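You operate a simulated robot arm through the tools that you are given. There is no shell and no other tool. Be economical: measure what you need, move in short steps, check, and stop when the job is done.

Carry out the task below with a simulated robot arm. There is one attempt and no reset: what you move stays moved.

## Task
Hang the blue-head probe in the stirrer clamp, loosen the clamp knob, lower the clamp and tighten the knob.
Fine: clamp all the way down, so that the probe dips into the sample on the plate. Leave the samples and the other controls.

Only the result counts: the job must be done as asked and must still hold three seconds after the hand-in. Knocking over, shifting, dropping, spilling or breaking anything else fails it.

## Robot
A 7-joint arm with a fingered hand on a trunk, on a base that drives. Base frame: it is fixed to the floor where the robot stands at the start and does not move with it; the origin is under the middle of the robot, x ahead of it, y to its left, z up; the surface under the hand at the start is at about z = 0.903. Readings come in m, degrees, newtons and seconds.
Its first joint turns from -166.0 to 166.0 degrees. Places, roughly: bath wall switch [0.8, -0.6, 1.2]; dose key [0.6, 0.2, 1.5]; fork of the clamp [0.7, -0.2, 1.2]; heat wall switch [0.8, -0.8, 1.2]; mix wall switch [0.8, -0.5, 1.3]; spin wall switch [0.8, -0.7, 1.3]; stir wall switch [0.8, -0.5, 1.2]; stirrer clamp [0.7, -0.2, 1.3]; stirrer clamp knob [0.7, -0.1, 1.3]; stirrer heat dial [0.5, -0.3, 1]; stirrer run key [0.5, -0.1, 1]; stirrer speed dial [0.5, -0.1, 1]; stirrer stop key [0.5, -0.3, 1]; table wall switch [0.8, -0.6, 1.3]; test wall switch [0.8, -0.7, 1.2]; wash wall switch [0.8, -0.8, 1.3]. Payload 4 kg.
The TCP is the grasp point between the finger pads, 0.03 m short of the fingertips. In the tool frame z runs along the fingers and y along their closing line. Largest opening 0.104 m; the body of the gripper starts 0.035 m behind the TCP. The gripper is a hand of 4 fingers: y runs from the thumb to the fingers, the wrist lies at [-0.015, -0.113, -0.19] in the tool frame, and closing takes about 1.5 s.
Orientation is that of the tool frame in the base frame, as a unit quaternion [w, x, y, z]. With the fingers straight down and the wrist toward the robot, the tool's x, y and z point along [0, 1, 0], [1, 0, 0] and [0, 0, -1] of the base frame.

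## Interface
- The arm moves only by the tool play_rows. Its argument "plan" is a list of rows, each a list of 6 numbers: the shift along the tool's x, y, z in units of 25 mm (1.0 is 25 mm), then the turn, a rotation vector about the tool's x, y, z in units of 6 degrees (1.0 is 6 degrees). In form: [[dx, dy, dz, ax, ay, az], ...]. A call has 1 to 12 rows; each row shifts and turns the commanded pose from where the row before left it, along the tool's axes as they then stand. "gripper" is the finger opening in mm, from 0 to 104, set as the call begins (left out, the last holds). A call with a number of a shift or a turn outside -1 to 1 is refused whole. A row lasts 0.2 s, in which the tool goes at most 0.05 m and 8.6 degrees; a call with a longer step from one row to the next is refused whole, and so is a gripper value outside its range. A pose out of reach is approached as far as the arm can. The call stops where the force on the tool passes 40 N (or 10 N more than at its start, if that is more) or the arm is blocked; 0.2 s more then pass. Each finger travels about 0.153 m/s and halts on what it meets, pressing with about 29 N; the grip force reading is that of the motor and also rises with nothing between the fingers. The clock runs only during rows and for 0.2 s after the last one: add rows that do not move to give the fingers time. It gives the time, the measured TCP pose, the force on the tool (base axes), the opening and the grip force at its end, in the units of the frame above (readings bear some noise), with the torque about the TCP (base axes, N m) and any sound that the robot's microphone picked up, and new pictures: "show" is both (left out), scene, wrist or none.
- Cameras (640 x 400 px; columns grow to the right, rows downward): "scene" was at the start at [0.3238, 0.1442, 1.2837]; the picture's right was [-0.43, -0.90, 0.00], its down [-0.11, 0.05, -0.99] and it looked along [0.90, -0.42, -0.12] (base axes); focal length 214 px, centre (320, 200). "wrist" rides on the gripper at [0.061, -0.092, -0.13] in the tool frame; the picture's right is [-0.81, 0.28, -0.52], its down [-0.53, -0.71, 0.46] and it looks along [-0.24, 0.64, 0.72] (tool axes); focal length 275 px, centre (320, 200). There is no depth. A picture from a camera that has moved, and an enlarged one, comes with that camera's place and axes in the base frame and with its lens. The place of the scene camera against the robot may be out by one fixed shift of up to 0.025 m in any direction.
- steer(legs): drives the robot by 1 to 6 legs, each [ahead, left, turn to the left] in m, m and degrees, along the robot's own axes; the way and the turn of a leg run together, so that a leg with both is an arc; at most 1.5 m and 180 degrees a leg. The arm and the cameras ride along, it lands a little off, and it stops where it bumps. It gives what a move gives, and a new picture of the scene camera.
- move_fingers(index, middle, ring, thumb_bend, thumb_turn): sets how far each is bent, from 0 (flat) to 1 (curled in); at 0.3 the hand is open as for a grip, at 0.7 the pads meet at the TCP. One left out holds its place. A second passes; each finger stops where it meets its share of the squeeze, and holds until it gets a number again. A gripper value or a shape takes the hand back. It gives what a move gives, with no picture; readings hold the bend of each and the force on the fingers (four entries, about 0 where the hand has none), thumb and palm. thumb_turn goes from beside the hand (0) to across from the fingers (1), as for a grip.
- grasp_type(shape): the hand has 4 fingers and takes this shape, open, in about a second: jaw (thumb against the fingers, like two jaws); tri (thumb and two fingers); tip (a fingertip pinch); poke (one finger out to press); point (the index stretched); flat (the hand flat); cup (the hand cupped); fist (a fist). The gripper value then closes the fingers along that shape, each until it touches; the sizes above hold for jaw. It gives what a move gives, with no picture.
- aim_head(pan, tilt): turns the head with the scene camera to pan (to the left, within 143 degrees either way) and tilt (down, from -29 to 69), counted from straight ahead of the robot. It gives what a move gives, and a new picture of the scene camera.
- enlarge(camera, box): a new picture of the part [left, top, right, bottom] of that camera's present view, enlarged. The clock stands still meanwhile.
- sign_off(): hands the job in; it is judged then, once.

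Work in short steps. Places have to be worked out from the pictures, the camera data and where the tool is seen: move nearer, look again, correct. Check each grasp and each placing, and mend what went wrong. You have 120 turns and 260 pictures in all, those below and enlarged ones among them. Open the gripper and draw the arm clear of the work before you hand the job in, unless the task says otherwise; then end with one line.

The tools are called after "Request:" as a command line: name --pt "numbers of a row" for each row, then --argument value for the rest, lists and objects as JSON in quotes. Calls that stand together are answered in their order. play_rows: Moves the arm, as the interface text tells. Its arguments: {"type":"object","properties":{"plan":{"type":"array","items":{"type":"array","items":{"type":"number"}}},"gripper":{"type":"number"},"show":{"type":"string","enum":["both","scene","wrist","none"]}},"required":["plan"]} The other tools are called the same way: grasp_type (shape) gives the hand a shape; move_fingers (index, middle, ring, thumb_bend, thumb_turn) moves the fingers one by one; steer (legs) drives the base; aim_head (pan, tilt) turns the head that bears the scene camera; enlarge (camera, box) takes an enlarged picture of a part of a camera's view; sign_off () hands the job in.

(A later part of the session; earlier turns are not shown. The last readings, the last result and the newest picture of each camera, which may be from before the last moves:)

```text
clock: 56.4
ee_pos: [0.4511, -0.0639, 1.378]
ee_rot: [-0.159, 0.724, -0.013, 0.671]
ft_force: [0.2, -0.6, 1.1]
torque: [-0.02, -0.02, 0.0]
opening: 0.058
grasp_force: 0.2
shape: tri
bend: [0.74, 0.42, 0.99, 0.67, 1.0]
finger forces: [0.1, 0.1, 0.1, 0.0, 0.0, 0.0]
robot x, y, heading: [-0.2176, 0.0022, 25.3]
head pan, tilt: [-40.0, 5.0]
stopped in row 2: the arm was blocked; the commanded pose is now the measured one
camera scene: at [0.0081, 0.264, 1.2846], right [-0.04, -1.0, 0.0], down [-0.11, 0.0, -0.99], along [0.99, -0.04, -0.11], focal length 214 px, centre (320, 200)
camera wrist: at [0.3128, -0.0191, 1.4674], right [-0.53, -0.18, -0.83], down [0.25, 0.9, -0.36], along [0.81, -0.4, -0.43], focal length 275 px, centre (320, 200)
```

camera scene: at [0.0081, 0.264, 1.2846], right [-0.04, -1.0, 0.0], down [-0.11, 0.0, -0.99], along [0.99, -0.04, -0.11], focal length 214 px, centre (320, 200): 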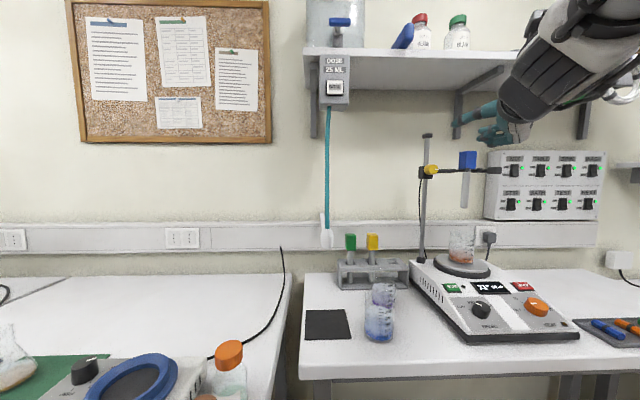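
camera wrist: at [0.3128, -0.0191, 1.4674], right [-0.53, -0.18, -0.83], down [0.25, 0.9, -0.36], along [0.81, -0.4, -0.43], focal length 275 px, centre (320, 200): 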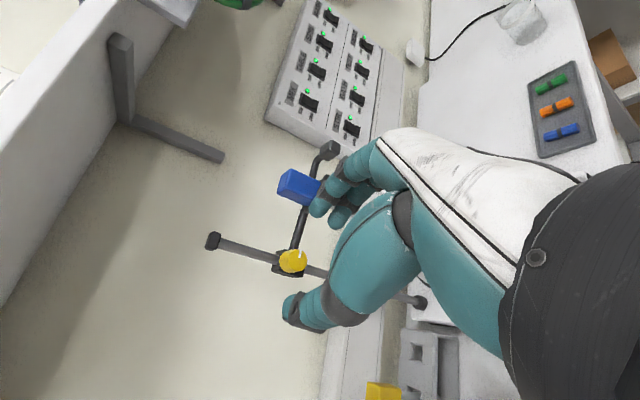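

The head post keeps obstructing. I'll turn the base a further 60° left so the bench is on the robot's right side, with the head post out of the arm's way; raise the hand a bit first.

Request:
play_rows --pt "0.8 0.3 -0.8 0 0 0" --pt "0.8 0.3 -0.8 0 0 0" --pt "0.8 0.3 -0.8 0 0 0" --pt "0.4 0 -0.8 0 0 0" --show "none"

Request:
steer --legs '[[0, 0, 30], [0, 0, 30]]'

Request:
aim_head --pan -95 --tilt 8

```text
clock: 57.4
ee_pos: [0.3877, -0.1216, 1.4437]
ee_rot: [-0.161, 0.725, -0.015, 0.669]
ft_force: [-0.5, -0.1, -0.6]
torque: [-0.02, -0.03, -0.01]
opening: 0.0579
grasp_force: 0.0
shape: tri
bend: [0.74, 0.42, 0.99, 0.67, 1.0]
finger forces: [0.1, 0.0, 0.1, 0.0, 0.1, 0.0]
robot x, y, heading: [-0.2172, -0.0012, 25.4]
head pan, tilt: [-40.0, 5.0]
```

```text
clock: 60.8
ee_pos: [0.188, 0.4658, 1.4426]
ee_rot: [-0.476, 0.634, 0.353, 0.497]
ft_force: [1.5, 0.2, 0.1]
torque: [0.0, -0.02, 0.03]
opening: 0.0582
grasp_force: 0.0
shape: tri
bend: [0.74, 0.42, 0.99, 0.67, 1.0]
finger forces: [0.0, 0.0, 0.1, 0.0, 0.0, 0.1]
robot x, y, heading: [-0.2169, -0.0012, 85.5]
head pan, tilt: [-40.0, 5.0]
camera scene: at [-0.3406, 0.312, 1.2811], right [0.79, -0.61, 0.0], down [-0.09, -0.12, -0.99], along [0.6, 0.79, -0.15], focal length 214 px, centre (320, 200)
```

scene: 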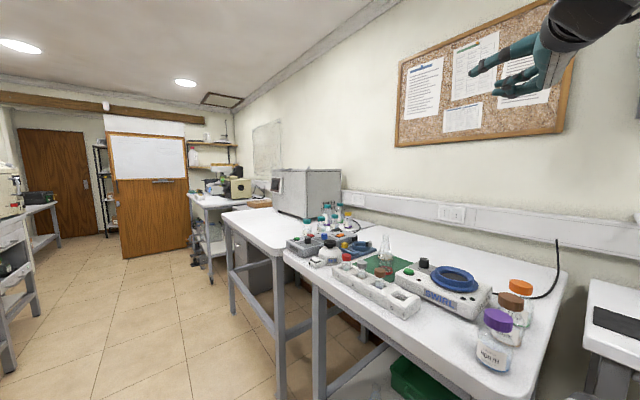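

```text
clock: 62.0
ee_pos: [0.1882, 0.4672, 1.4429]
ee_rot: [-0.478, 0.633, 0.353, 0.496]
ft_force: [0.3, 0.3, -0.5]
torque: [-0.01, -0.02, -0.02]
opening: 0.0579
grasp_force: 0.0
shape: tri
bend: [0.74, 0.42, 0.99, 0.67, 1.0]
finger forces: [0.1, 0.0, 0.0, 0.0, 0.0, 0.0]
robot x, y, heading: [-0.2157, 0.0015, 85.4]
head pan, tilt: [-95.0, 8.0]
camera scene: at [-0.3362, 0.3086, 1.2796], right [0.76, -0.66, 0.0], down [-0.11, -0.12, -0.99], along [0.65, 0.75, -0.16], focal length 214 px, centre (320, 200)
```

scene: 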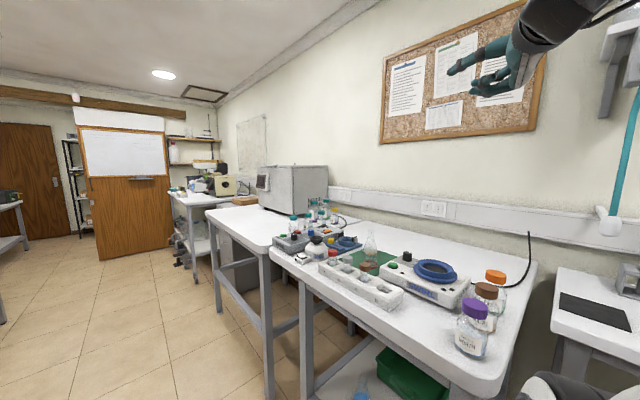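

Now swing the arm back clockwise around the robot's axis as a constant arc (about 58° total) toward the stirrer.

Request:
play_rows --pt "0.23 0.956 -0.439 -0.402 0.106 0.021" --pt "0.23 0.956 -0.439 -0.402 0.106 0.021" --pt "0.23 0.956 -0.439 -0.402 0.106 0.021" --pt "0.23 0.956 -0.439 -0.402 0.106 0.021" --pt "0.23 0.956 -0.439 -0.402 0.106 0.021" --pt "0.23 0.956 -0.439 -0.402 0.106 0.021" --pt "0.23 0.956 -0.439 -0.402 0.106 0.021" --pt "0.23 0.956 -0.439 -0.402 0.106 0.021" --pt "0.23 0.956 -0.439 -0.402 0.106 0.021" --pt "0.23 0.956 -0.439 -0.402 0.106 0.021" --pt "0.23 0.956 -0.439 -0.402 0.106 0.021" --pt "0.23 0.956 -0.439 -0.402 0.106 0.021" --show "none"

Request:
play_rows --pt "0.23 0.956 -0.439 -0.402 0.106 0.021" --pt "0.23 0.956 -0.439 -0.402 0.106 0.021" --pt "0.23 0.956 -0.439 -0.402 0.106 0.021" --pt "0.23 0.956 -0.439 -0.402 0.106 0.021" --pt "0.23 0.956 -0.439 -0.402 0.106 0.021" --pt "0.23 0.956 -0.439 -0.402 0.106 0.021" --pt "0.23 0.956 -0.439 -0.402 0.106 0.021" --pt "0.23 0.956 -0.439 -0.402 0.106 0.021" --pt "0.23 0.956 -0.439 -0.402 0.106 0.021" --pt "0.23 0.956 -0.439 -0.402 0.106 0.021" --pt "0.23 0.956 -0.439 -0.402 0.106 0.021" --show "both"

```text
clock: 64.6
ee_pos: [0.3718, 0.2059, 1.4442]
ee_rot: [-0.331, 0.703, 0.176, 0.605]
ft_force: [0.6, 0.5, -0.6]
torque: [-0.02, 0.01, -0.01]
opening: 0.0579
grasp_force: 0.0
shape: tri
bend: [0.74, 0.42, 0.99, 0.67, 1.0]
finger forces: [0.1, 0.0, 0.1, 0.0, 0.1, 0.1]
robot x, y, heading: [-0.2188, 0.0003, 85.8]
head pan, tilt: [-95.0, 8.0]
```

```text
clock: 67.0
ee_pos: [0.4042, -0.0864, 1.445]
ee_rot: [-0.179, 0.724, 0.004, 0.667]
ft_force: [-0.3, -0.2, -0.6]
torque: [-0.01, -0.03, 0.02]
opening: 0.058
grasp_force: 0.2
shape: tri
bend: [0.74, 0.42, 0.99, 0.67, 1.0]
finger forces: [0.0, 0.1, 0.1, 0.0, 0.1, 0.0]
robot x, y, heading: [-0.2175, -0.0003, 85.6]
head pan, tilt: [-95.0, 8.0]
camera scene: at [-0.3056, 0.2235, 1.2816], right [-0.16, -0.99, 0.0], down [-0.14, 0.02, -0.99], along [0.98, -0.16, -0.14], focal length 214 px, centre (320, 200)
camera wrist: at [0.2622, -0.0501, 1.5347], right [-0.52, -0.21, -0.83], down [0.2, 0.91, -0.36], along [0.83, -0.35, -0.43], focal length 275 px, centre (320, 200)
```

scene: 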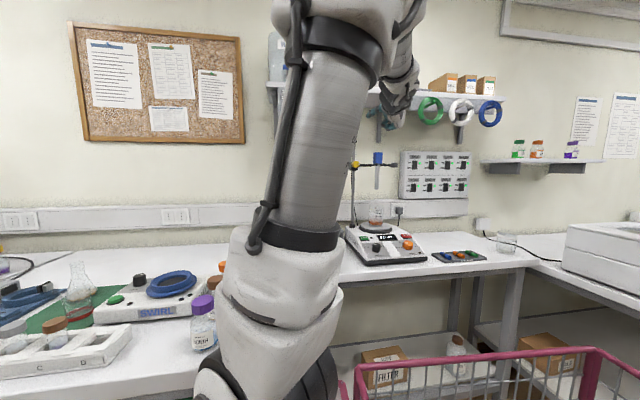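
wrist: 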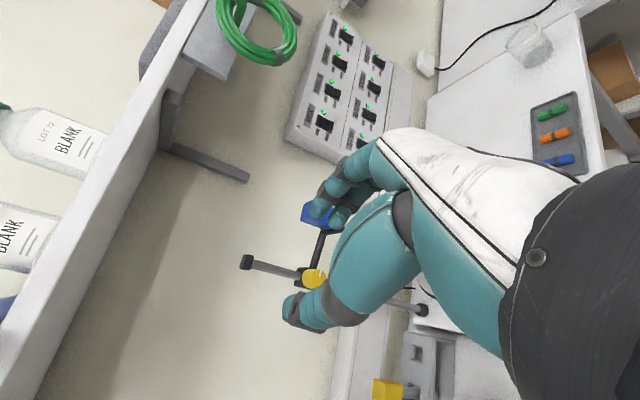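

The arm is now clear of the head. Level the finger axis to +x and roll so the wrist goes above (tool y downwards).

Request:
play_rows --pt "0 0 0 -0.79 0.36 0" --pt "0 0 0 -0.79 0.36 0" --pt "0 0 0 -0.79 0.36 0" --pt "0 0 0 0 0 1" --pt "0 0 0 0 0 1" --pt "0 0 0 0 0 1" --pt "0 0 0 0 0 1" --pt "0 0 0 0 0 1" --pt "0 0 0 0 0 1" --pt "0 0 0 0 0 1" --pt "0 0 0 0 0 1" --pt "0 0 0 0 0 1" --show "scene"

```text
clock: 69.6
ee_pos: [0.4032, -0.0869, 1.4455]
ee_rot: [-0.398, 0.585, -0.398, 0.584]
ft_force: [0.6, 0.3, 0.0]
torque: [-0.01, 0.02, -0.01]
opening: 0.0578
grasp_force: 0.0
shape: tri
bend: [0.74, 0.42, 0.99, 0.67, 1.0]
finger forces: [0.0, 0.1, 0.0, 0.0, 0.1, 0.0]
robot x, y, heading: [-0.2199, 0.0004, 85.8]
head pan, tilt: [-95.0, 8.0]
camera scene: at [-0.3056, 0.2234, 1.2816], right [-0.16, -0.99, 0.0], down [-0.14, 0.02, -0.99], along [0.98, -0.16, -0.14], focal length 214 px, centre (320, 200)
```

scene: 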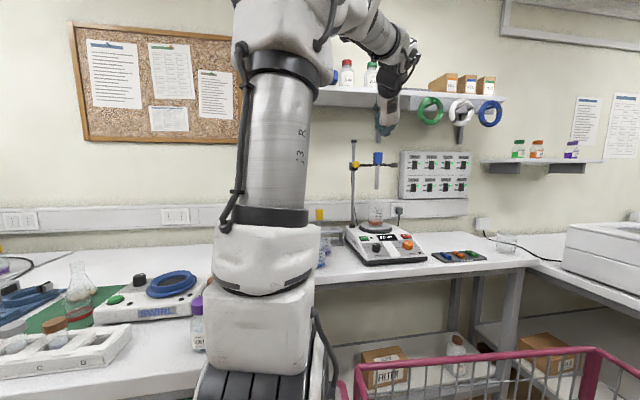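

Good. Roll on another 42° (tool y down-left), to test the range and give room for a counter-clockwise loosening turn.

Request:
play_rows --pt "0 0 0 0 0 1" --pt "0 0 0 0 0 1" --pt "0 0 0 0 0 1" --pt "0 0 0 0 0 1" --pt "0 0 0 0 0 1" --pt "0 0 0 0 0 1" --pt "0 0 0 0 0 1" --show "wrist"

```text
clock: 71.2
ee_pos: [0.403, -0.087, 1.446]
ee_rot: [0.581, -0.403, 0.581, -0.403]
ft_force: [-0.9, 0.8, 0.4]
torque: [0.0, 0.02, -0.01]
opening: 0.0581
grasp_force: 0.0
shape: tri
bend: [0.74, 0.42, 0.99, 0.67, 1.0]
finger forces: [0.1, 0.0, 0.0, 0.0, 0.0, 0.1]
robot x, y, heading: [-0.2143, -0.0016, 85.6]
head pan, tilt: [-95.0, 8.0]
camera wrist: at [0.2728, -0.1767, 1.5116], right [-0.52, 0.86, 0.03], down [0.46, 0.25, 0.85], along [0.72, 0.45, -0.52], focal length 275 px, centre (320, 200)
```

wrist: 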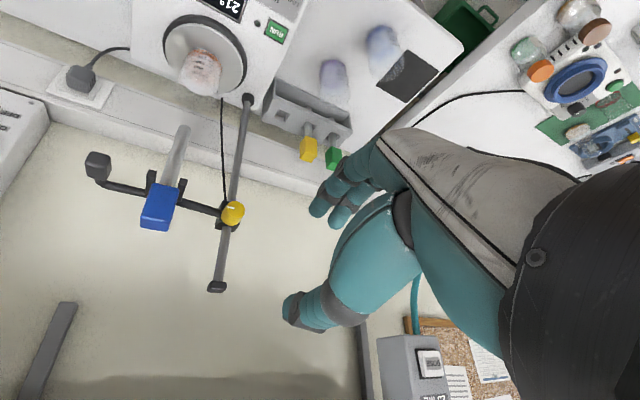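

Range is fine. Approach to about (0.56, -0.091, 1.304) in front of the knob.

Request:
play_rows --pt "0.305 0.753 0.897 0 0 0" --pt "0.305 0.753 0.897 0 0 0" --pt "0.305 0.753 0.897 0 0 0" --pt "0.305 0.753 0.897 0 0 0" --pt "0.305 0.753 0.897 0 0 0" --pt "0.305 0.753 0.897 0 0 0" --pt "0.305 0.753 0.897 0 0 0" --pt "0 0 0 0 0 0" --show "both"

Request:
enlarge --camera "wrist" --box '[180, 140, 360, 340]'

Request:
enlarge --camera "scene" --box '[310, 120, 420, 220]'

```text
clock: 73.0
ee_pos: [0.5603, -0.0923, 1.3048]
ee_rot: [0.581, -0.404, 0.58, -0.403]
ft_force: [0.0, -0.6, 0.3]
torque: [0.04, -0.01, -0.02]
opening: 0.0579
grasp_force: 0.0
shape: tri
bend: [0.74, 0.42, 0.99, 0.67, 1.0]
finger forces: [0.0, 0.0, 0.1, 0.0, 0.1, 0.1]
robot x, y, heading: [-0.2157, 0.0013, 85.8]
head pan, tilt: [-95.0, 8.0]
camera scene: at [-0.3056, 0.2234, 1.2816], right [-0.16, -0.99, 0.0], down [-0.14, 0.02, -0.99], along [0.98, -0.16, -0.14], focal length 214 px, centre (320, 200)
camera wrist: at [0.4291, -0.1817, 1.3707], right [-0.52, 0.86, 0.02], down [0.46, 0.25, 0.85], along [0.72, 0.45, -0.52], focal length 275 px, centre (320, 200)
```

scene: 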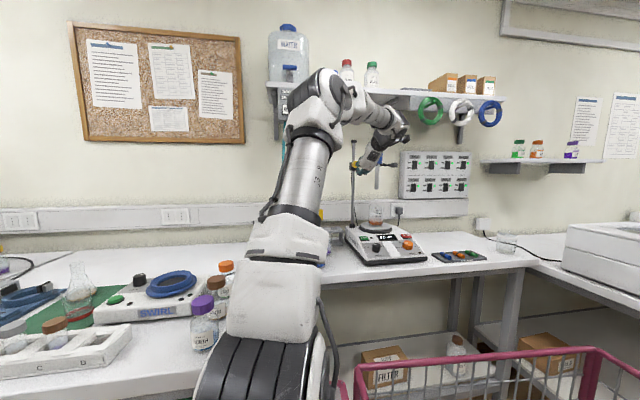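
wrist: 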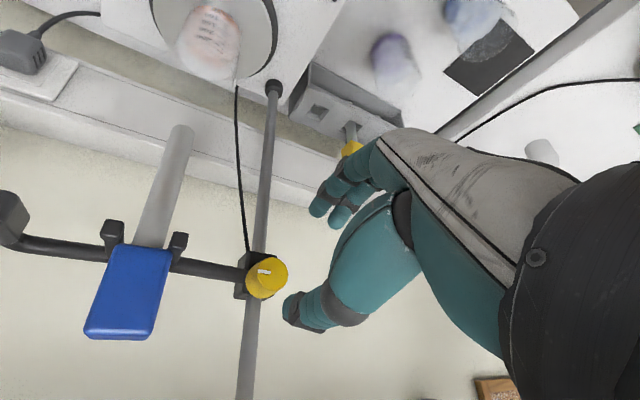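

```text
2.00 times, centred on (270, 240) of wrist
camera zoom: at [0.4291, -0.1817, 1.3707], right [-0.52, 0.86, 0.02], down [0.46, 0.25, 0.85], along [0.72, 0.45, -0.52], focal length 551 px, centre (420, 120)
```

zoom: 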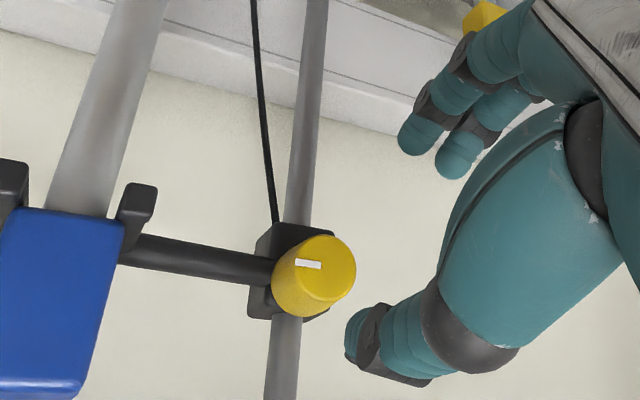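

```text
4.00 times, centred on (365, 170) of scene
camera zoom: at [-0.3056, 0.2234, 1.2816], right [-0.16, -0.99, 0.0], down [-0.14, 0.02, -0.99], along [0.98, -0.16, -0.14], focal length 858 px, centre (140, 320)
```

zoom: 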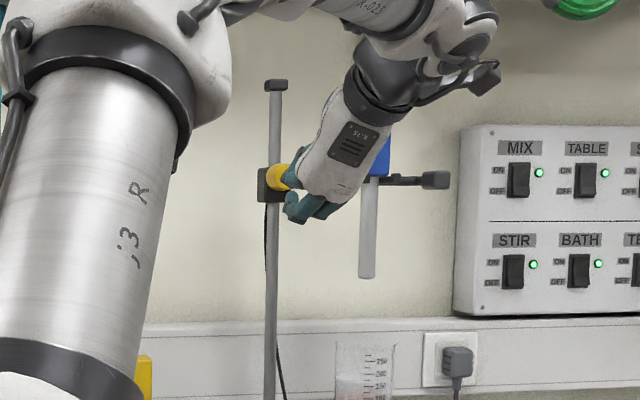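

Request:
enlarge --camera "wrist" --box '[230, 230, 310, 320]'

```text
4.44 times, centred on (270, 275) of wrist
camera zoom: at [0.4291, -0.1817, 1.3707], right [-0.52, 0.86, 0.02], down [0.46, 0.25, 0.85], along [0.72, 0.45, -0.52], focal length 1224 px, centre (542, -133)
```

zoom: 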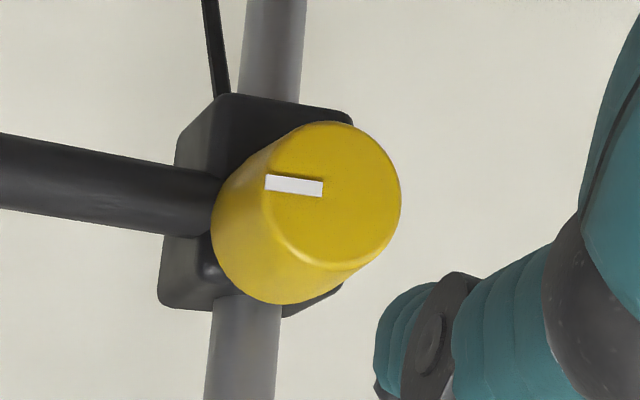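

Knob centre ≈ (y -0.094, z 1.301), face at x≈0.645. Shift slightly and advance so the fingertips straddle the knob (TCP x ≈0.636).

Request:
play_rows --pt "0.13 0.12 0 0 0 0" --pt "0 0 0.75 0 0 0" --pt "0 0 0.75 0 0 0" --pt "0 0 0.75 0 0 0" --pt "0 0 0.7 0 0 0" --pt "0 0 0 0 0 0" --show "wrist"

Request:
enlarge --camera "wrist" --box '[210, 180, 350, 340]'

Request:
enlarge --camera "scene" --box '[320, 110, 430, 210]'

```text
clock: 74.4
ee_pos: [0.6347, -0.0922, 1.3016]
ee_rot: [0.58, -0.404, 0.581, -0.404]
ft_force: [-0.3, 0.4, -0.4]
torque: [-0.04, -0.01, 0.02]
opening: 0.058
grasp_force: 0.0
shape: tri
bend: [0.74, 0.42, 0.99, 0.67, 1.0]
finger forces: [0.0, 0.1, 0.0, 0.0, 0.0, 0.0]
robot x, y, heading: [-0.2131, -0.0019, 85.6]
head pan, tilt: [-95.0, 8.0]
camera wrist: at [0.5041, -0.1816, 1.3663], right [-0.52, 0.86, 0.02], down [0.46, 0.25, 0.85], along [0.72, 0.45, -0.52], focal length 275 px, centre (320, 200)
```

wrist: 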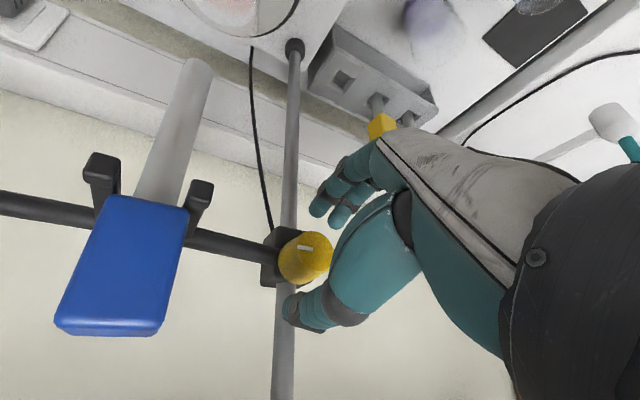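

```text
2.50 times, centred on (280, 260) of wrist
camera zoom: at [0.5041, -0.1816, 1.3663], right [-0.52, 0.86, 0.02], down [0.46, 0.25, 0.85], along [0.72, 0.45, -0.52], focal length 688 px, centre (420, 50)
```

zoom: 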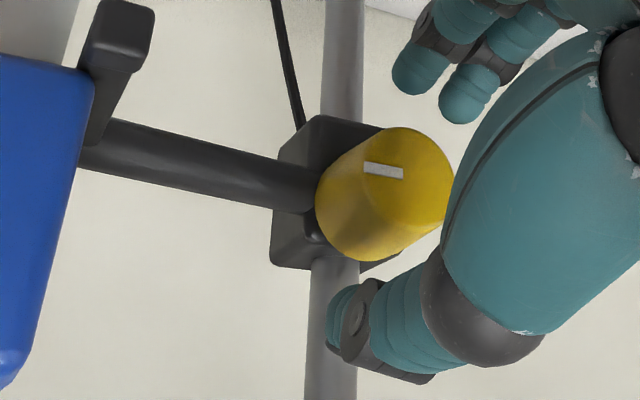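

```text
4.00 times, centred on (375, 160) of scene
camera zoom: at [-0.3056, 0.2234, 1.2816], right [-0.16, -0.99, 0.0], down [-0.14, 0.02, -0.99], along [0.98, -0.16, -0.14], focal length 858 px, centre (100, 360)
```

zoom: 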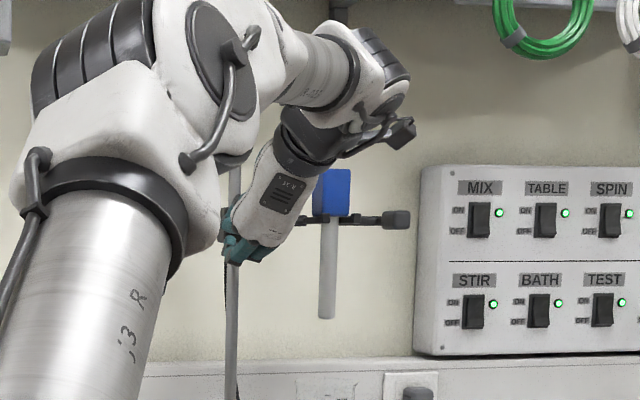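

The fingers straddle the knob. Close on it.

Request:
play_rows --pt "0 0 0 0 0 0" --pt "0 0 0 0 0 0" --pt "0 0 0 0 0 0" --pt "0 0 0 0 0 0" --pt "0 0 0 0 0 0" --pt "0 0 0 0 0 0" --pt "0 0 0 0 0 0" --gripper 10 --show "wrist"

Request:
enlarge --camera "wrist" --box '[210, 180, 350, 340]'

```text
clock: 76.0
ee_pos: [0.6355, -0.0913, 1.3002]
ee_rot: [0.58, -0.404, 0.581, -0.403]
ft_force: [1.4, 0.3, -5.0]
torque: [-0.01, 0.14, 0.04]
opening: 0.0183
grasp_force: 29.1
shape: tri
bend: [0.73, 0.57, 1.0, 0.74, 1.0]
finger forces: [15.9, 14.8, 0.0, 0.0, 25.6, 0.0]
robot x, y, heading: [-0.2145, 0.0012, 85.5]
head pan, tilt: [-95.0, 8.0]
camera wrist: at [0.5041, -0.1816, 1.3661], right [-0.52, 0.86, 0.02], down [0.46, 0.25, 0.85], along [0.72, 0.45, -0.52], focal length 275 px, centre (320, 200)
```

wrist: 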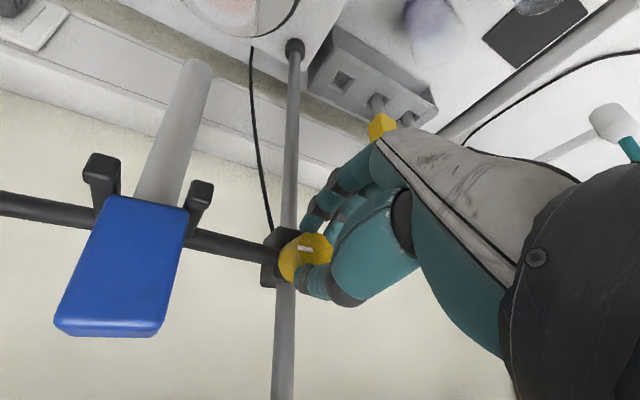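

```text
2.50 times, centred on (280, 260) of wrist
camera zoom: at [0.5041, -0.1816, 1.3661], right [-0.52, 0.86, 0.02], down [0.46, 0.25, 0.85], along [0.72, 0.45, -0.52], focal length 688 px, centre (420, 50)
```

zoom: 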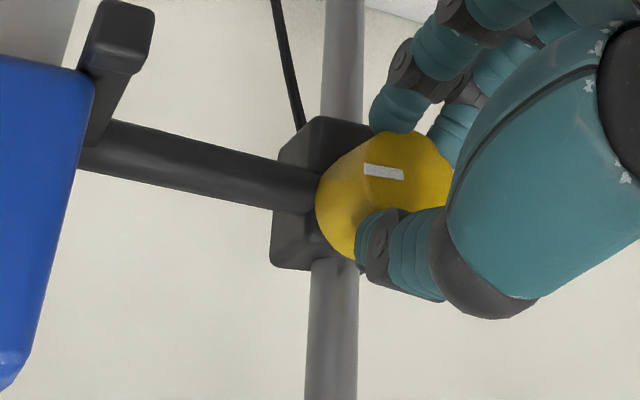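

Firm grip on the knob. Turn counter-clockwise (seen from the front) 30° and check the mark and torque.

Request:
play_rows --pt "0 0 0 0 0 -0.8" --pt "0 0 0 0 0 -0.8" --pt "0 0 0 0 0 -0.8" --pt "0 0 0 0 0 -0.8" --pt "0 0 0 0 0 -0.8" --pt "0 0 0 0 0 -0.8" --show "wrist"

Request:
enlarge --camera "wrist" --box '[210, 180, 350, 340]'

```text
clock: 77.4
ee_pos: [0.6345, -0.0931, 1.3027]
ee_rot: [-0.462, 0.535, -0.462, 0.535]
ft_force: [5.4, 3.8, 0.2]
torque: [0.04, 0.02, 0.05]
opening: 0.0183
grasp_force: 29.6
shape: tri
bend: [0.73, 0.57, 1.0, 0.73, 1.0]
finger forces: [12.9, 16.9, 0.0, 0.0, 28.8, 0.0]
robot x, y, heading: [-0.218, -0.0001, 85.2]
head pan, tilt: [-95.0, 8.0]
camera wrist: at [0.5041, -0.1396, 1.4016], right [-0.52, 0.76, -0.39], down [0.46, 0.63, 0.63], along [0.72, 0.15, -0.67], focal length 275 px, centre (320, 200)
```

wrist: 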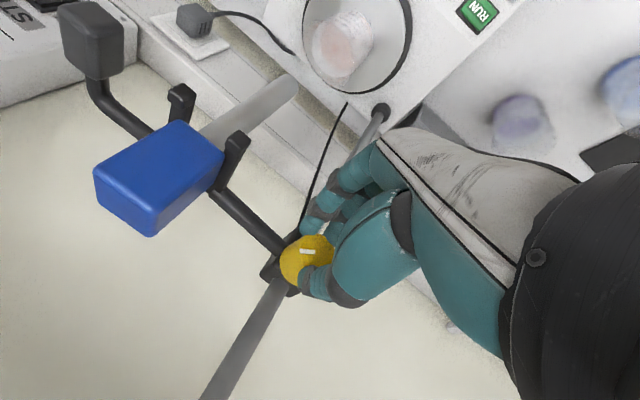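

```text
2.50 times, centred on (280, 260) of wrist
camera zoom: at [0.5041, -0.1396, 1.4016], right [-0.52, 0.76, -0.39], down [0.46, 0.63, 0.63], along [0.72, 0.15, -0.67], focal length 688 px, centre (420, 50)
```

zoom: 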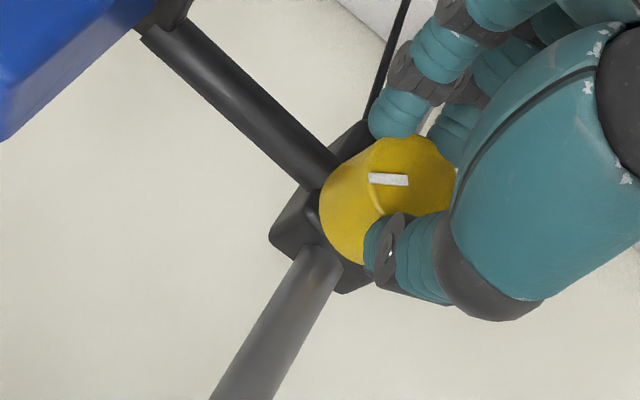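

The mark turns with the hand; the knob has rotated ~29° without resistance. Turn another 58° .

Request:
play_rows --pt "0 0 0 0 0 -0.8" --pt "0 0 0 0 0 -0.8" --pt "0 0 0 0 0 -0.8" --pt "0 0 0 0 0 -0.8" --pt "0 0 0 0 0 -0.8" --pt "0 0 0 0 0 -0.8" --pt "0 0 0 0 0 -0.8" --pt "0 0 0 0 0 -0.8" --pt "0 0 0 0 0 -0.8" --pt "0 0 0 0 0 -0.8" --pt "0 0 0 0 0 -0.8" --pt "0 0 0 0 0 -0.8" --show "both"

Request:
enlarge --camera "wrist" --box '[210, 180, 350, 340]'

```text
clock: 80.0
ee_pos: [0.6343, -0.0931, 1.2992]
ee_rot: [-0.147, 0.693, -0.146, 0.69]
ft_force: [6.3, 12.6, -4.2]
torque: [0.17, 0.06, 0.35]
opening: 0.0173
grasp_force: 29.3
shape: tri
bend: [0.73, 0.59, 1.0, 0.72, 1.0]
finger forces: [10.0, 13.4, 0.1, 0.0, 31.9, 0.0]
robot x, y, heading: [-0.2124, 0.0015, 85.3]
head pan, tilt: [-95.0, 8.0]
camera scene: at [-0.3051, 0.224, 1.2816], right [-0.16, -0.99, 0.0], down [-0.14, 0.02, -0.99], along [0.98, -0.16, -0.14], focal length 214 px, centre (320, 200)
camera wrist: at [0.5037, -0.0337, 1.3931], right [-0.52, 0.08, -0.85], down [0.45, 0.87, -0.2], along [0.72, -0.49, -0.49], focal length 275 px, centre (320, 200)
```

scene: 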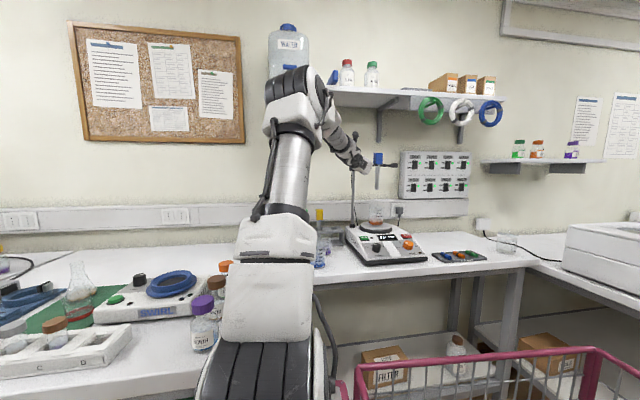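
wrist: 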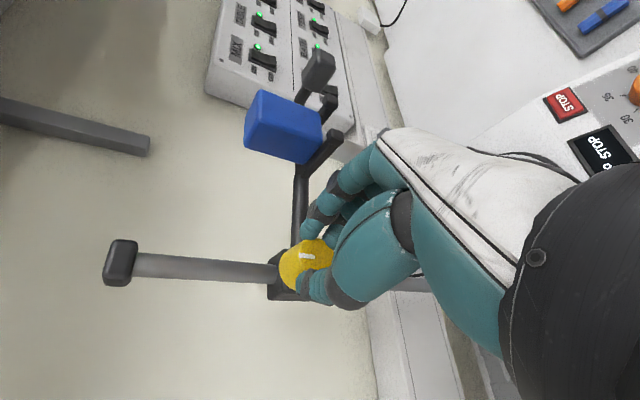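

```text
2.50 times, centred on (280, 260) of wrist
camera zoom: at [0.5037, -0.0337, 1.3931], right [-0.52, 0.08, -0.85], down [0.45, 0.87, -0.2], along [0.72, -0.49, -0.49], focal length 688 px, centre (420, 50)
```

zoom: 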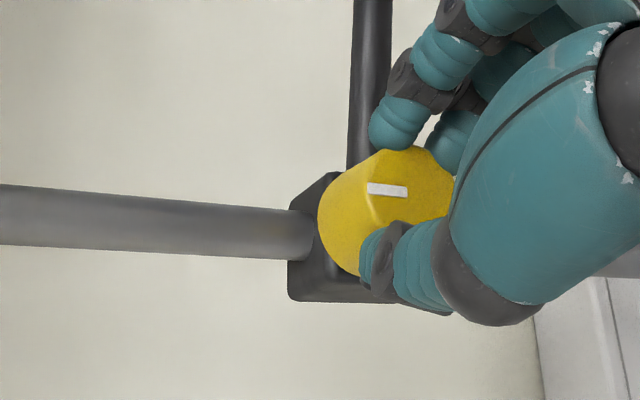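

Knob has turned ~87° (mark now up). Test whether the clamp slides: pull down 6 mm while holding the knob.

Request:
play_rows --pt "-0.11 0.05 0 0 0 0" --pt "-0.11 0.05 0 0 0 0" --pt "0 0 0 0 0 0" --show "wrist"

Request:
enlarge --camera "scene" --box '[330, 110, 420, 240]'

```text
clock: 80.8
ee_pos: [0.6345, -0.0928, 1.294]
ee_rot: [-0.147, 0.693, -0.146, 0.691]
ft_force: [7.5, 11.9, 0.1]
torque: [0.08, -0.07, 0.34]
opening: 0.0174
grasp_force: 29.2
shape: tri
bend: [0.73, 0.59, 1.0, 0.72, 1.0]
finger forces: [10.7, 13.4, 0.0, 0.0, 32.2, 0.1]
robot x, y, heading: [-0.2168, -0.0008, 85.7]
head pan, tilt: [-95.0, 8.0]
camera wrist: at [0.5035, -0.0336, 1.3877], right [-0.52, 0.08, -0.85], down [0.45, 0.87, -0.2], along [0.72, -0.49, -0.49], focal length 275 px, centre (320, 200)
```

wrist: 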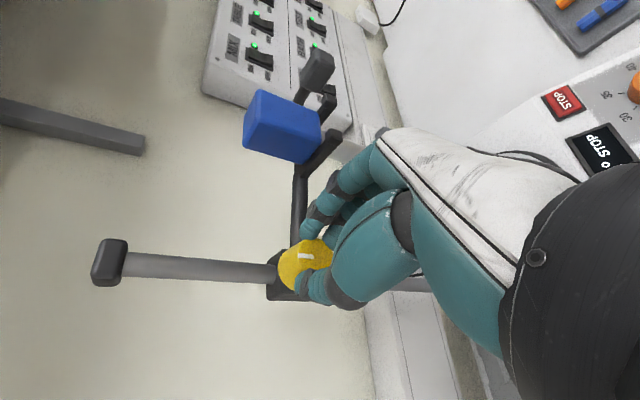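

```text
3.08 times, centred on (375, 175) of scene
camera zoom: at [-0.3052, 0.224, 1.2816], right [-0.16, -0.99, 0.0], down [-0.14, 0.02, -0.99], along [0.98, -0.16, -0.14], focal length 660 px, centre (151, 277)
```

zoom: 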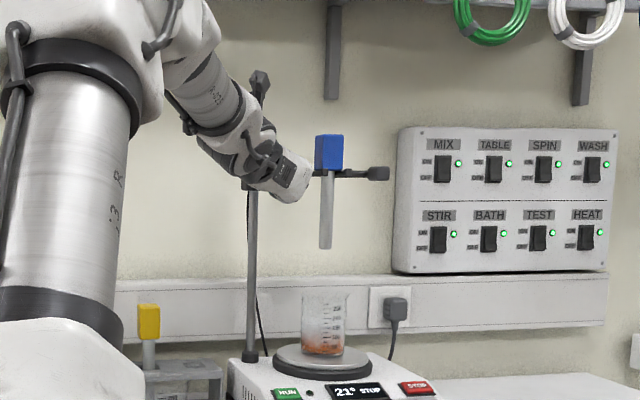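

The clamp slides with the hand (no vertical force). Lower 80 mm, watching.

Request:
play_rows --pt "-0.365 0.162 0 0 0 0" --pt "-0.365 0.162 0 0 0 0" --pt "-0.365 0.162 0 0 0 0" --pt "-0.365 0.162 0 0 0 0" --pt "-0.365 0.162 0 0 0 0" --pt "-0.365 0.162 0 0 0 0" --pt "-0.365 0.162 0 0 0 0" --pt "-0.365 0.162 0 0 0 0" --show "wrist"

Request:
enlarge --camera "scene" --box '[330, 130, 420, 260]'

```text
clock: 82.6
ee_pos: [0.6335, -0.0926, 1.2111]
ee_rot: [-0.148, 0.693, -0.147, 0.691]
ft_force: [12.7, 5.8, -2.7]
torque: [0.06, 0.02, 0.18]
opening: 0.0173
grasp_force: 29.0
shape: tri
bend: [0.73, 0.59, 1.0, 0.72, 1.0]
finger forces: [11.9, 15.1, 0.0, 0.0, 29.0, 0.1]
robot x, y, heading: [-0.219, -0.0015, 85.6]
head pan, tilt: [-95.0, 8.0]
camera wrist: at [0.5032, -0.0333, 1.3067], right [-0.52, 0.08, -0.85], down [0.45, 0.87, -0.2], along [0.72, -0.49, -0.49], focal length 275 px, centre (320, 200)
```

wrist: 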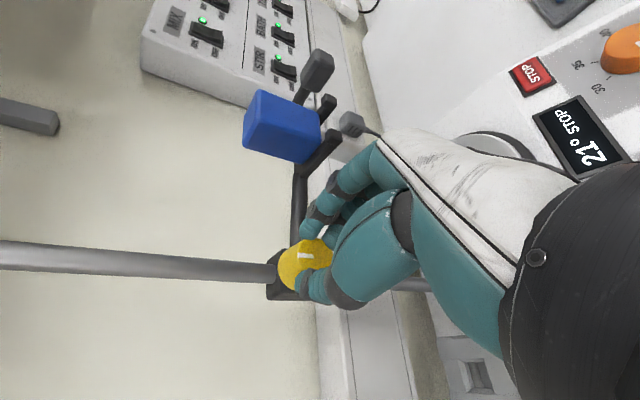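

```text
3.08 times, centred on (375, 195) of scene
camera zoom: at [-0.3049, 0.2236, 1.2816], right [-0.16, -0.99, 0.0], down [-0.14, 0.02, -0.99], along [0.98, -0.16, -0.14], focal length 660 px, centre (151, 215)
```

zoom: 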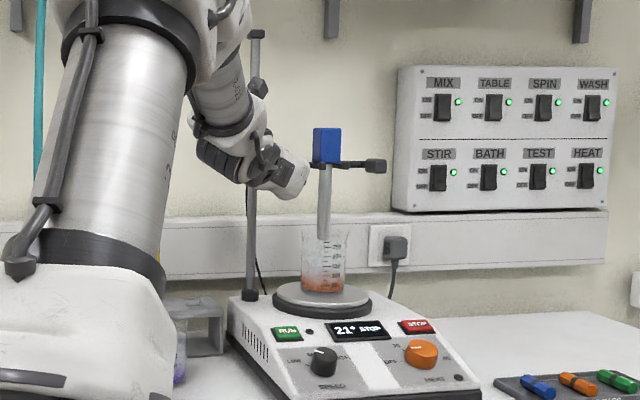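

Probe tip has entered the beaker mouth centrally. Lower 35 mm more.

Request:
play_rows --pt "-0.365 0.162 0 0 0 0" --pt "-0.365 0.162 0 0 0 0" --pt "-0.365 0.162 0 0 0 0" --pt "-0.18 0.08 0 0 0 0" --pt "0 0 0 0 0 0" --show "wrist"

Request:
enlarge --camera "scene" --box '[340, 150, 410, 250]'

```text
clock: 83.8
ee_pos: [0.6333, -0.092, 1.1804]
ee_rot: [-0.147, 0.692, -0.147, 0.691]
ft_force: [7.0, 9.0, -0.2]
torque: [0.02, 0.0, 0.26]
opening: 0.0173
grasp_force: 29.3
shape: tri
bend: [0.73, 0.59, 1.0, 0.72, 1.0]
finger forces: [11.7, 14.2, 0.1, 0.0, 30.8, 0.0]
robot x, y, heading: [-0.216, 0.0003, 85.7]
head pan, tilt: [-95.0, 8.0]
camera wrist: at [0.5033, -0.0335, 1.2734], right [-0.52, 0.08, -0.85], down [0.45, 0.87, -0.2], along [0.72, -0.49, -0.49], focal length 275 px, centre (320, 200)
```

wrist: 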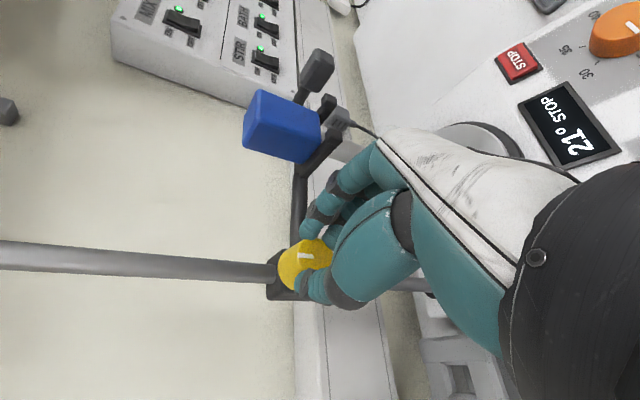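

```text
4.00 times, centred on (375, 200) of scene
camera zoom: at [-0.3053, 0.2238, 1.2816], right [-0.16, -0.99, 0.0], down [-0.14, 0.02, -0.99], along [0.98, -0.16, -0.14], focal length 858 px, centre (100, 200)
```

zoom: 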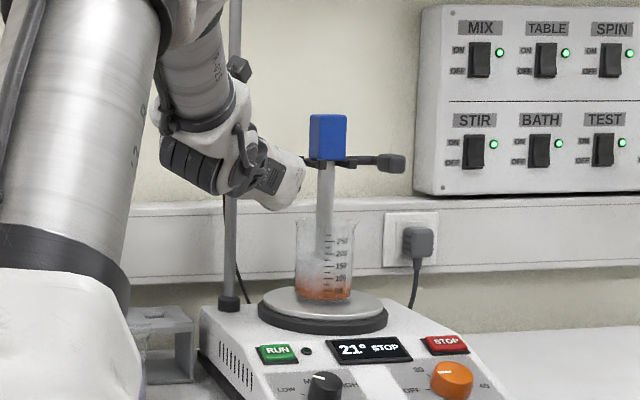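

Still free. Lower another 25 mm in smaller steps.

Request:
play_rows --pt "-0.18 0.08 0 0 0 0" --pt "-0.18 0.08 0 0 0 0" --pt "-0.18 0.08 0 0 0 0" --pt "-0.18 0.08 0 0 0 0" --pt "-0.18 0.08 0 0 0 0" --pt "0 0 0 0 0 0" --show "none"

Request:
enlarge --camera "scene" --box '[340, 150, 410, 250]'

```text
clock: 85.2
ee_pos: [0.6332, -0.0927, 1.1556]
ee_rot: [-0.147, 0.691, -0.147, 0.692]
ft_force: [6.6, 8.4, 13.3]
torque: [0.02, -0.37, 0.29]
opening: 0.017
grasp_force: 29.2
shape: tri
bend: [0.73, 0.62, 1.0, 0.72, 0.98]
finger forces: [14.1, 8.5, 0.0, 0.0, 34.3, 0.0]
robot x, y, heading: [-0.2166, -0.002, 85.4]
head pan, tilt: [-95.0, 8.0]
```

```text
4.00 times, centred on (375, 200) of scene
camera zoom: at [-0.3057, 0.2238, 1.2815], right [-0.16, -0.99, 0.0], down [-0.14, 0.02, -0.99], along [0.98, -0.16, -0.14], focal length 858 px, centre (100, 200)
```

zoom: 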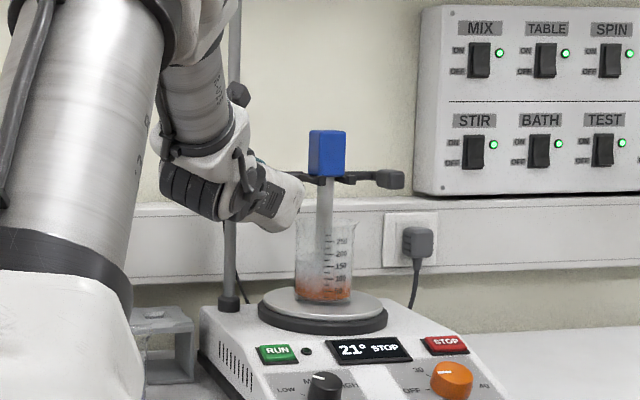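

Upward resistance 13 N: probably the lower stop. Check the wrist view and probe tip.

Request:
enlarge --camera "wrist" --box '[200, 60, 400, 320]'

Request:
enlarge --camera "scene" --box '[360, 190, 395, 235]'

```text
1.54 times, centred on (300, 190) of wrist
camera zoom: at [0.5028, -0.033, 1.2495], right [-0.52, 0.08, -0.85], down [0.46, 0.87, -0.2], along [0.73, -0.49, -0.48], focal length 424 px, centre (351, 215)
```

zoom: 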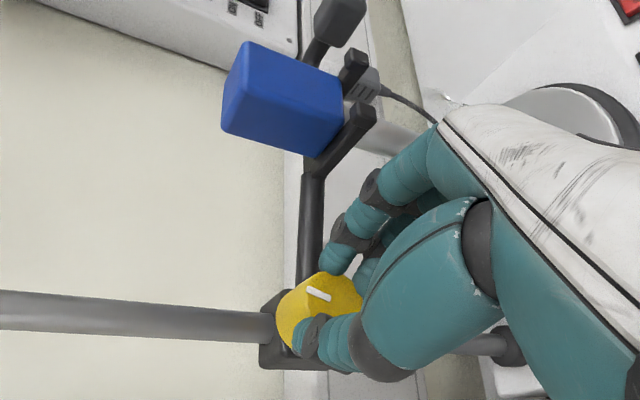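

```text
8.89 times, centred on (378, 212) of scene
camera zoom: at [-0.3057, 0.2238, 1.2815], right [-0.16, -0.99, 0.0], down [-0.14, 0.02, -0.99], along [0.98, -0.16, -0.14], focal length 1906 px, centre (-191, 89)
```

zoom: 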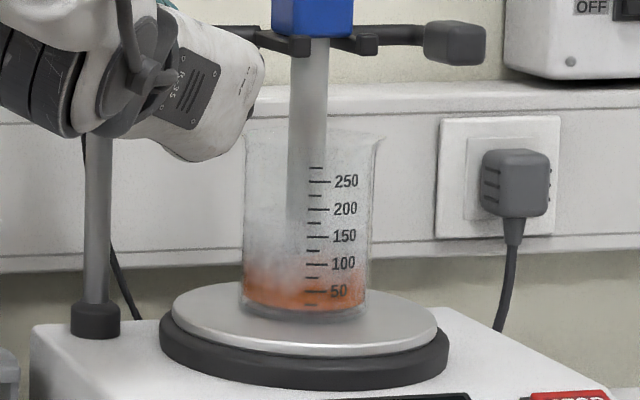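

The reaction acts at the knob itself (torque analysis), and the probe (≈0.12 m shaft) reaches the liquid, so this looks like the clamp's lower stop. Press 3 mm more to confirm.

Request:
play_rows --pt "-0.11 0.05 0 0 0 0" --pt "0 0 0 0 0 0" --show "none"

Request:
enlarge --camera "scene" --box '[360, 190, 395, 235]'

Request:
enlarge --camera "wrist" --box '[200, 60, 400, 320]'

```text
clock: 85.8
ee_pos: [0.6338, -0.0924, 1.1527]
ee_rot: [-0.147, 0.692, -0.146, 0.692]
ft_force: [5.5, 5.8, 17.0]
torque: [-0.04, -0.38, 0.25]
opening: 0.0172
grasp_force: 29.0
shape: tri
bend: [0.73, 0.73, 1.0, 0.72, 0.95]
finger forces: [11.6, 7.0, 0.1, 0.0, 33.8, 0.1]
robot x, y, heading: [-0.216, -0.0014, 85.6]
head pan, tilt: [-95.0, 8.0]
```

```text
8.89 times, centred on (378, 212) of scene
camera zoom: at [-0.3059, 0.2237, 1.2815], right [-0.16, -0.99, 0.0], down [-0.14, 0.02, -0.99], along [0.98, -0.16, -0.14], focal length 1906 px, centre (-191, 89)
```

zoom: 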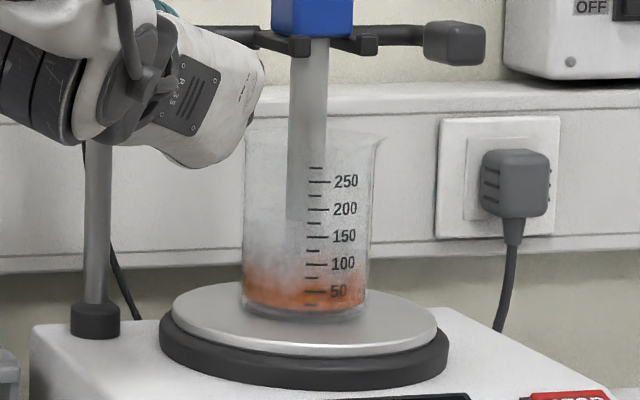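

```text
1.54 times, centred on (300, 190) of wrist
camera zoom: at [0.5027, -0.0331, 1.2464], right [-0.52, 0.08, -0.85], down [0.46, 0.87, -0.2], along [0.73, -0.49, -0.48], focal length 424 px, centre (351, 215)
```

zoom: 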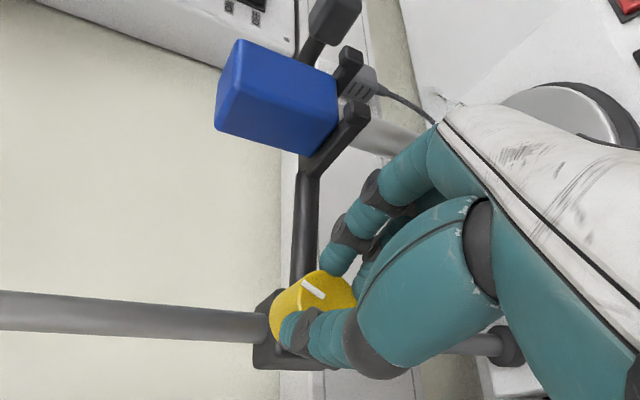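

Confirmed: clamp did not move further, it's at its lower stop. Release the knob, re-centre (up 6 mm, +2 mm y) for a clean tightening grip.

Request:
play_rows --pt "0 0 0 0 0 0" --pt "0 0 0 0 0 0" --pt "0 0 0 0 0 0" --pt "0.22 -0.1 0 0 0 0" --pt "-0.03 -0.07 0 0 0 0" --pt "0 0 0 0 0 0" --gripper 50 --show "wrist"

Request:
enlarge --camera "wrist" --box '[210, 180, 350, 340]'

Request:
enlarge --camera "scene" --box '[360, 190, 395, 235]'

```text
clock: 87.2
ee_pos: [0.6334, -0.0907, 1.1578]
ee_rot: [-0.147, 0.693, -0.146, 0.691]
ft_force: [0.4, -0.6, -0.4]
torque: [0.0, 0.02, 0.05]
opening: 0.0496
grasp_force: 0.0
shape: tri
bend: [0.74, 0.45, 0.99, 0.71, 1.0]
finger forces: [0.1, 0.0, 0.0, 0.1, 0.1, 0.1]
robot x, y, heading: [-0.2183, -0.0026, 85.6]
head pan, tilt: [-95.0, 8.0]
camera wrist: at [0.5036, -0.0322, 1.2521], right [-0.52, 0.08, -0.85], down [0.45, 0.87, -0.2], along [0.72, -0.49, -0.49], focal length 275 px, centre (320, 200)
```

wrist: 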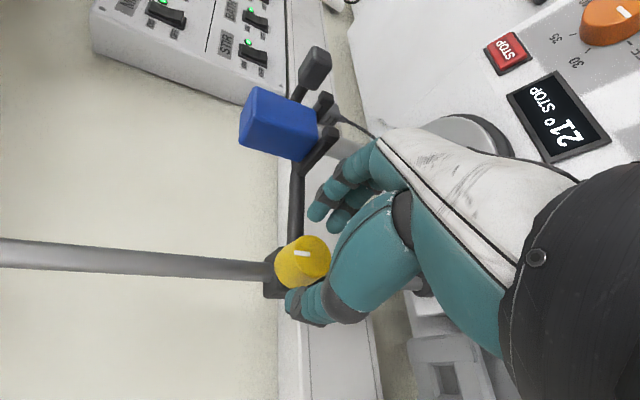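

```text
2.50 times, centred on (280, 260) of wrist
camera zoom: at [0.5036, -0.0322, 1.2521], right [-0.52, 0.08, -0.85], down [0.45, 0.87, -0.2], along [0.72, -0.49, -0.49], focal length 688 px, centre (420, 50)
```

zoom: 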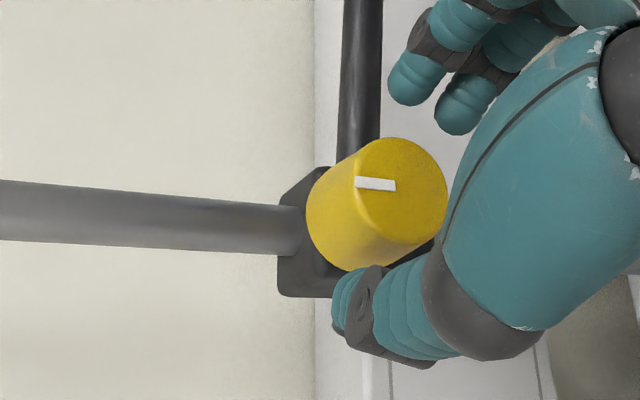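

```text
8.89 times, centred on (378, 212) of scene
camera zoom: at [-0.3055, 0.2234, 1.2816], right [-0.16, -0.99, 0.0], down [-0.14, 0.02, -0.99], along [0.98, -0.16, -0.14], focal length 1906 px, centre (-191, 89)
```

zoom: 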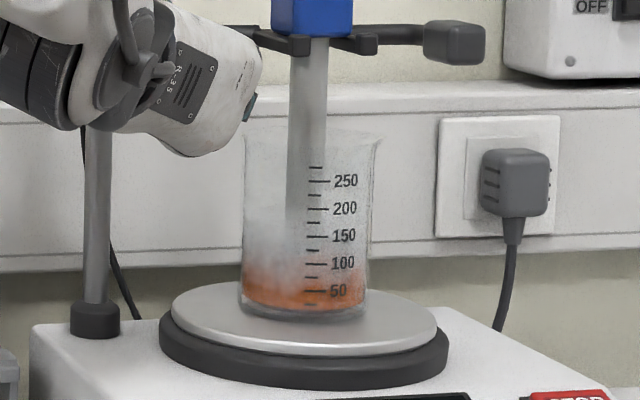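

The clamp stays put at the bottom. I zoom on the beaker to verify the tip dips into the liquid.

Request:
enlarge --camera "scene" --box '[366, 204, 386, 222]'

Request:
enlarge --camera "wrist" --box '[290, 80, 440, 200]'

```text
16.00 times, centred on (376, 213) of scene
camera zoom: at [-0.3055, 0.2234, 1.2816], right [-0.16, -0.99, 0.0], down [-0.14, 0.02, -0.99], along [0.98, -0.16, -0.14], focal length 3432 px, centre (-576, -8)
```

zoom: 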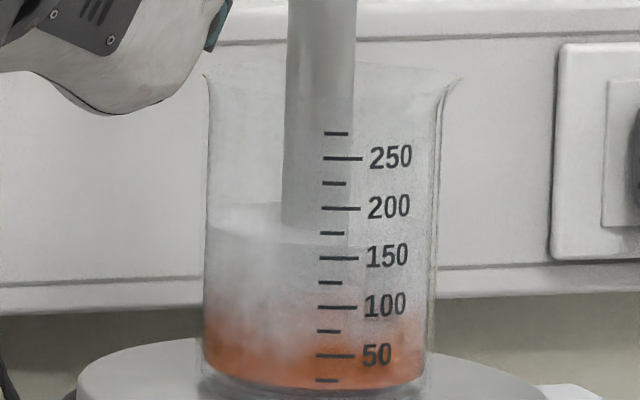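

```text
3.33 times, centred on (365, 140) of wrist
camera zoom: at [0.5036, -0.0322, 1.2521], right [-0.52, 0.08, -0.85], down [0.45, 0.87, -0.2], along [0.72, -0.49, -0.49], focal length 918 px, centre (170, 400)
```

zoom: 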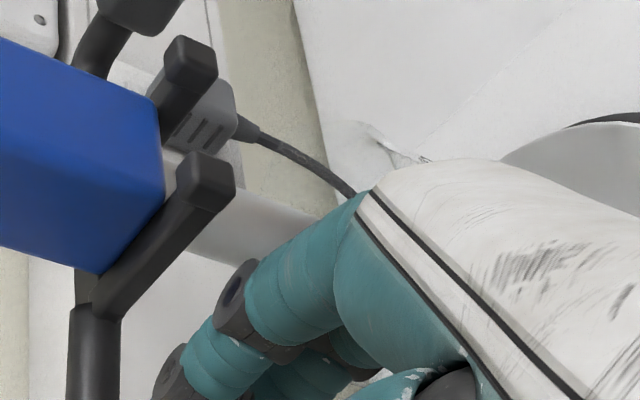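

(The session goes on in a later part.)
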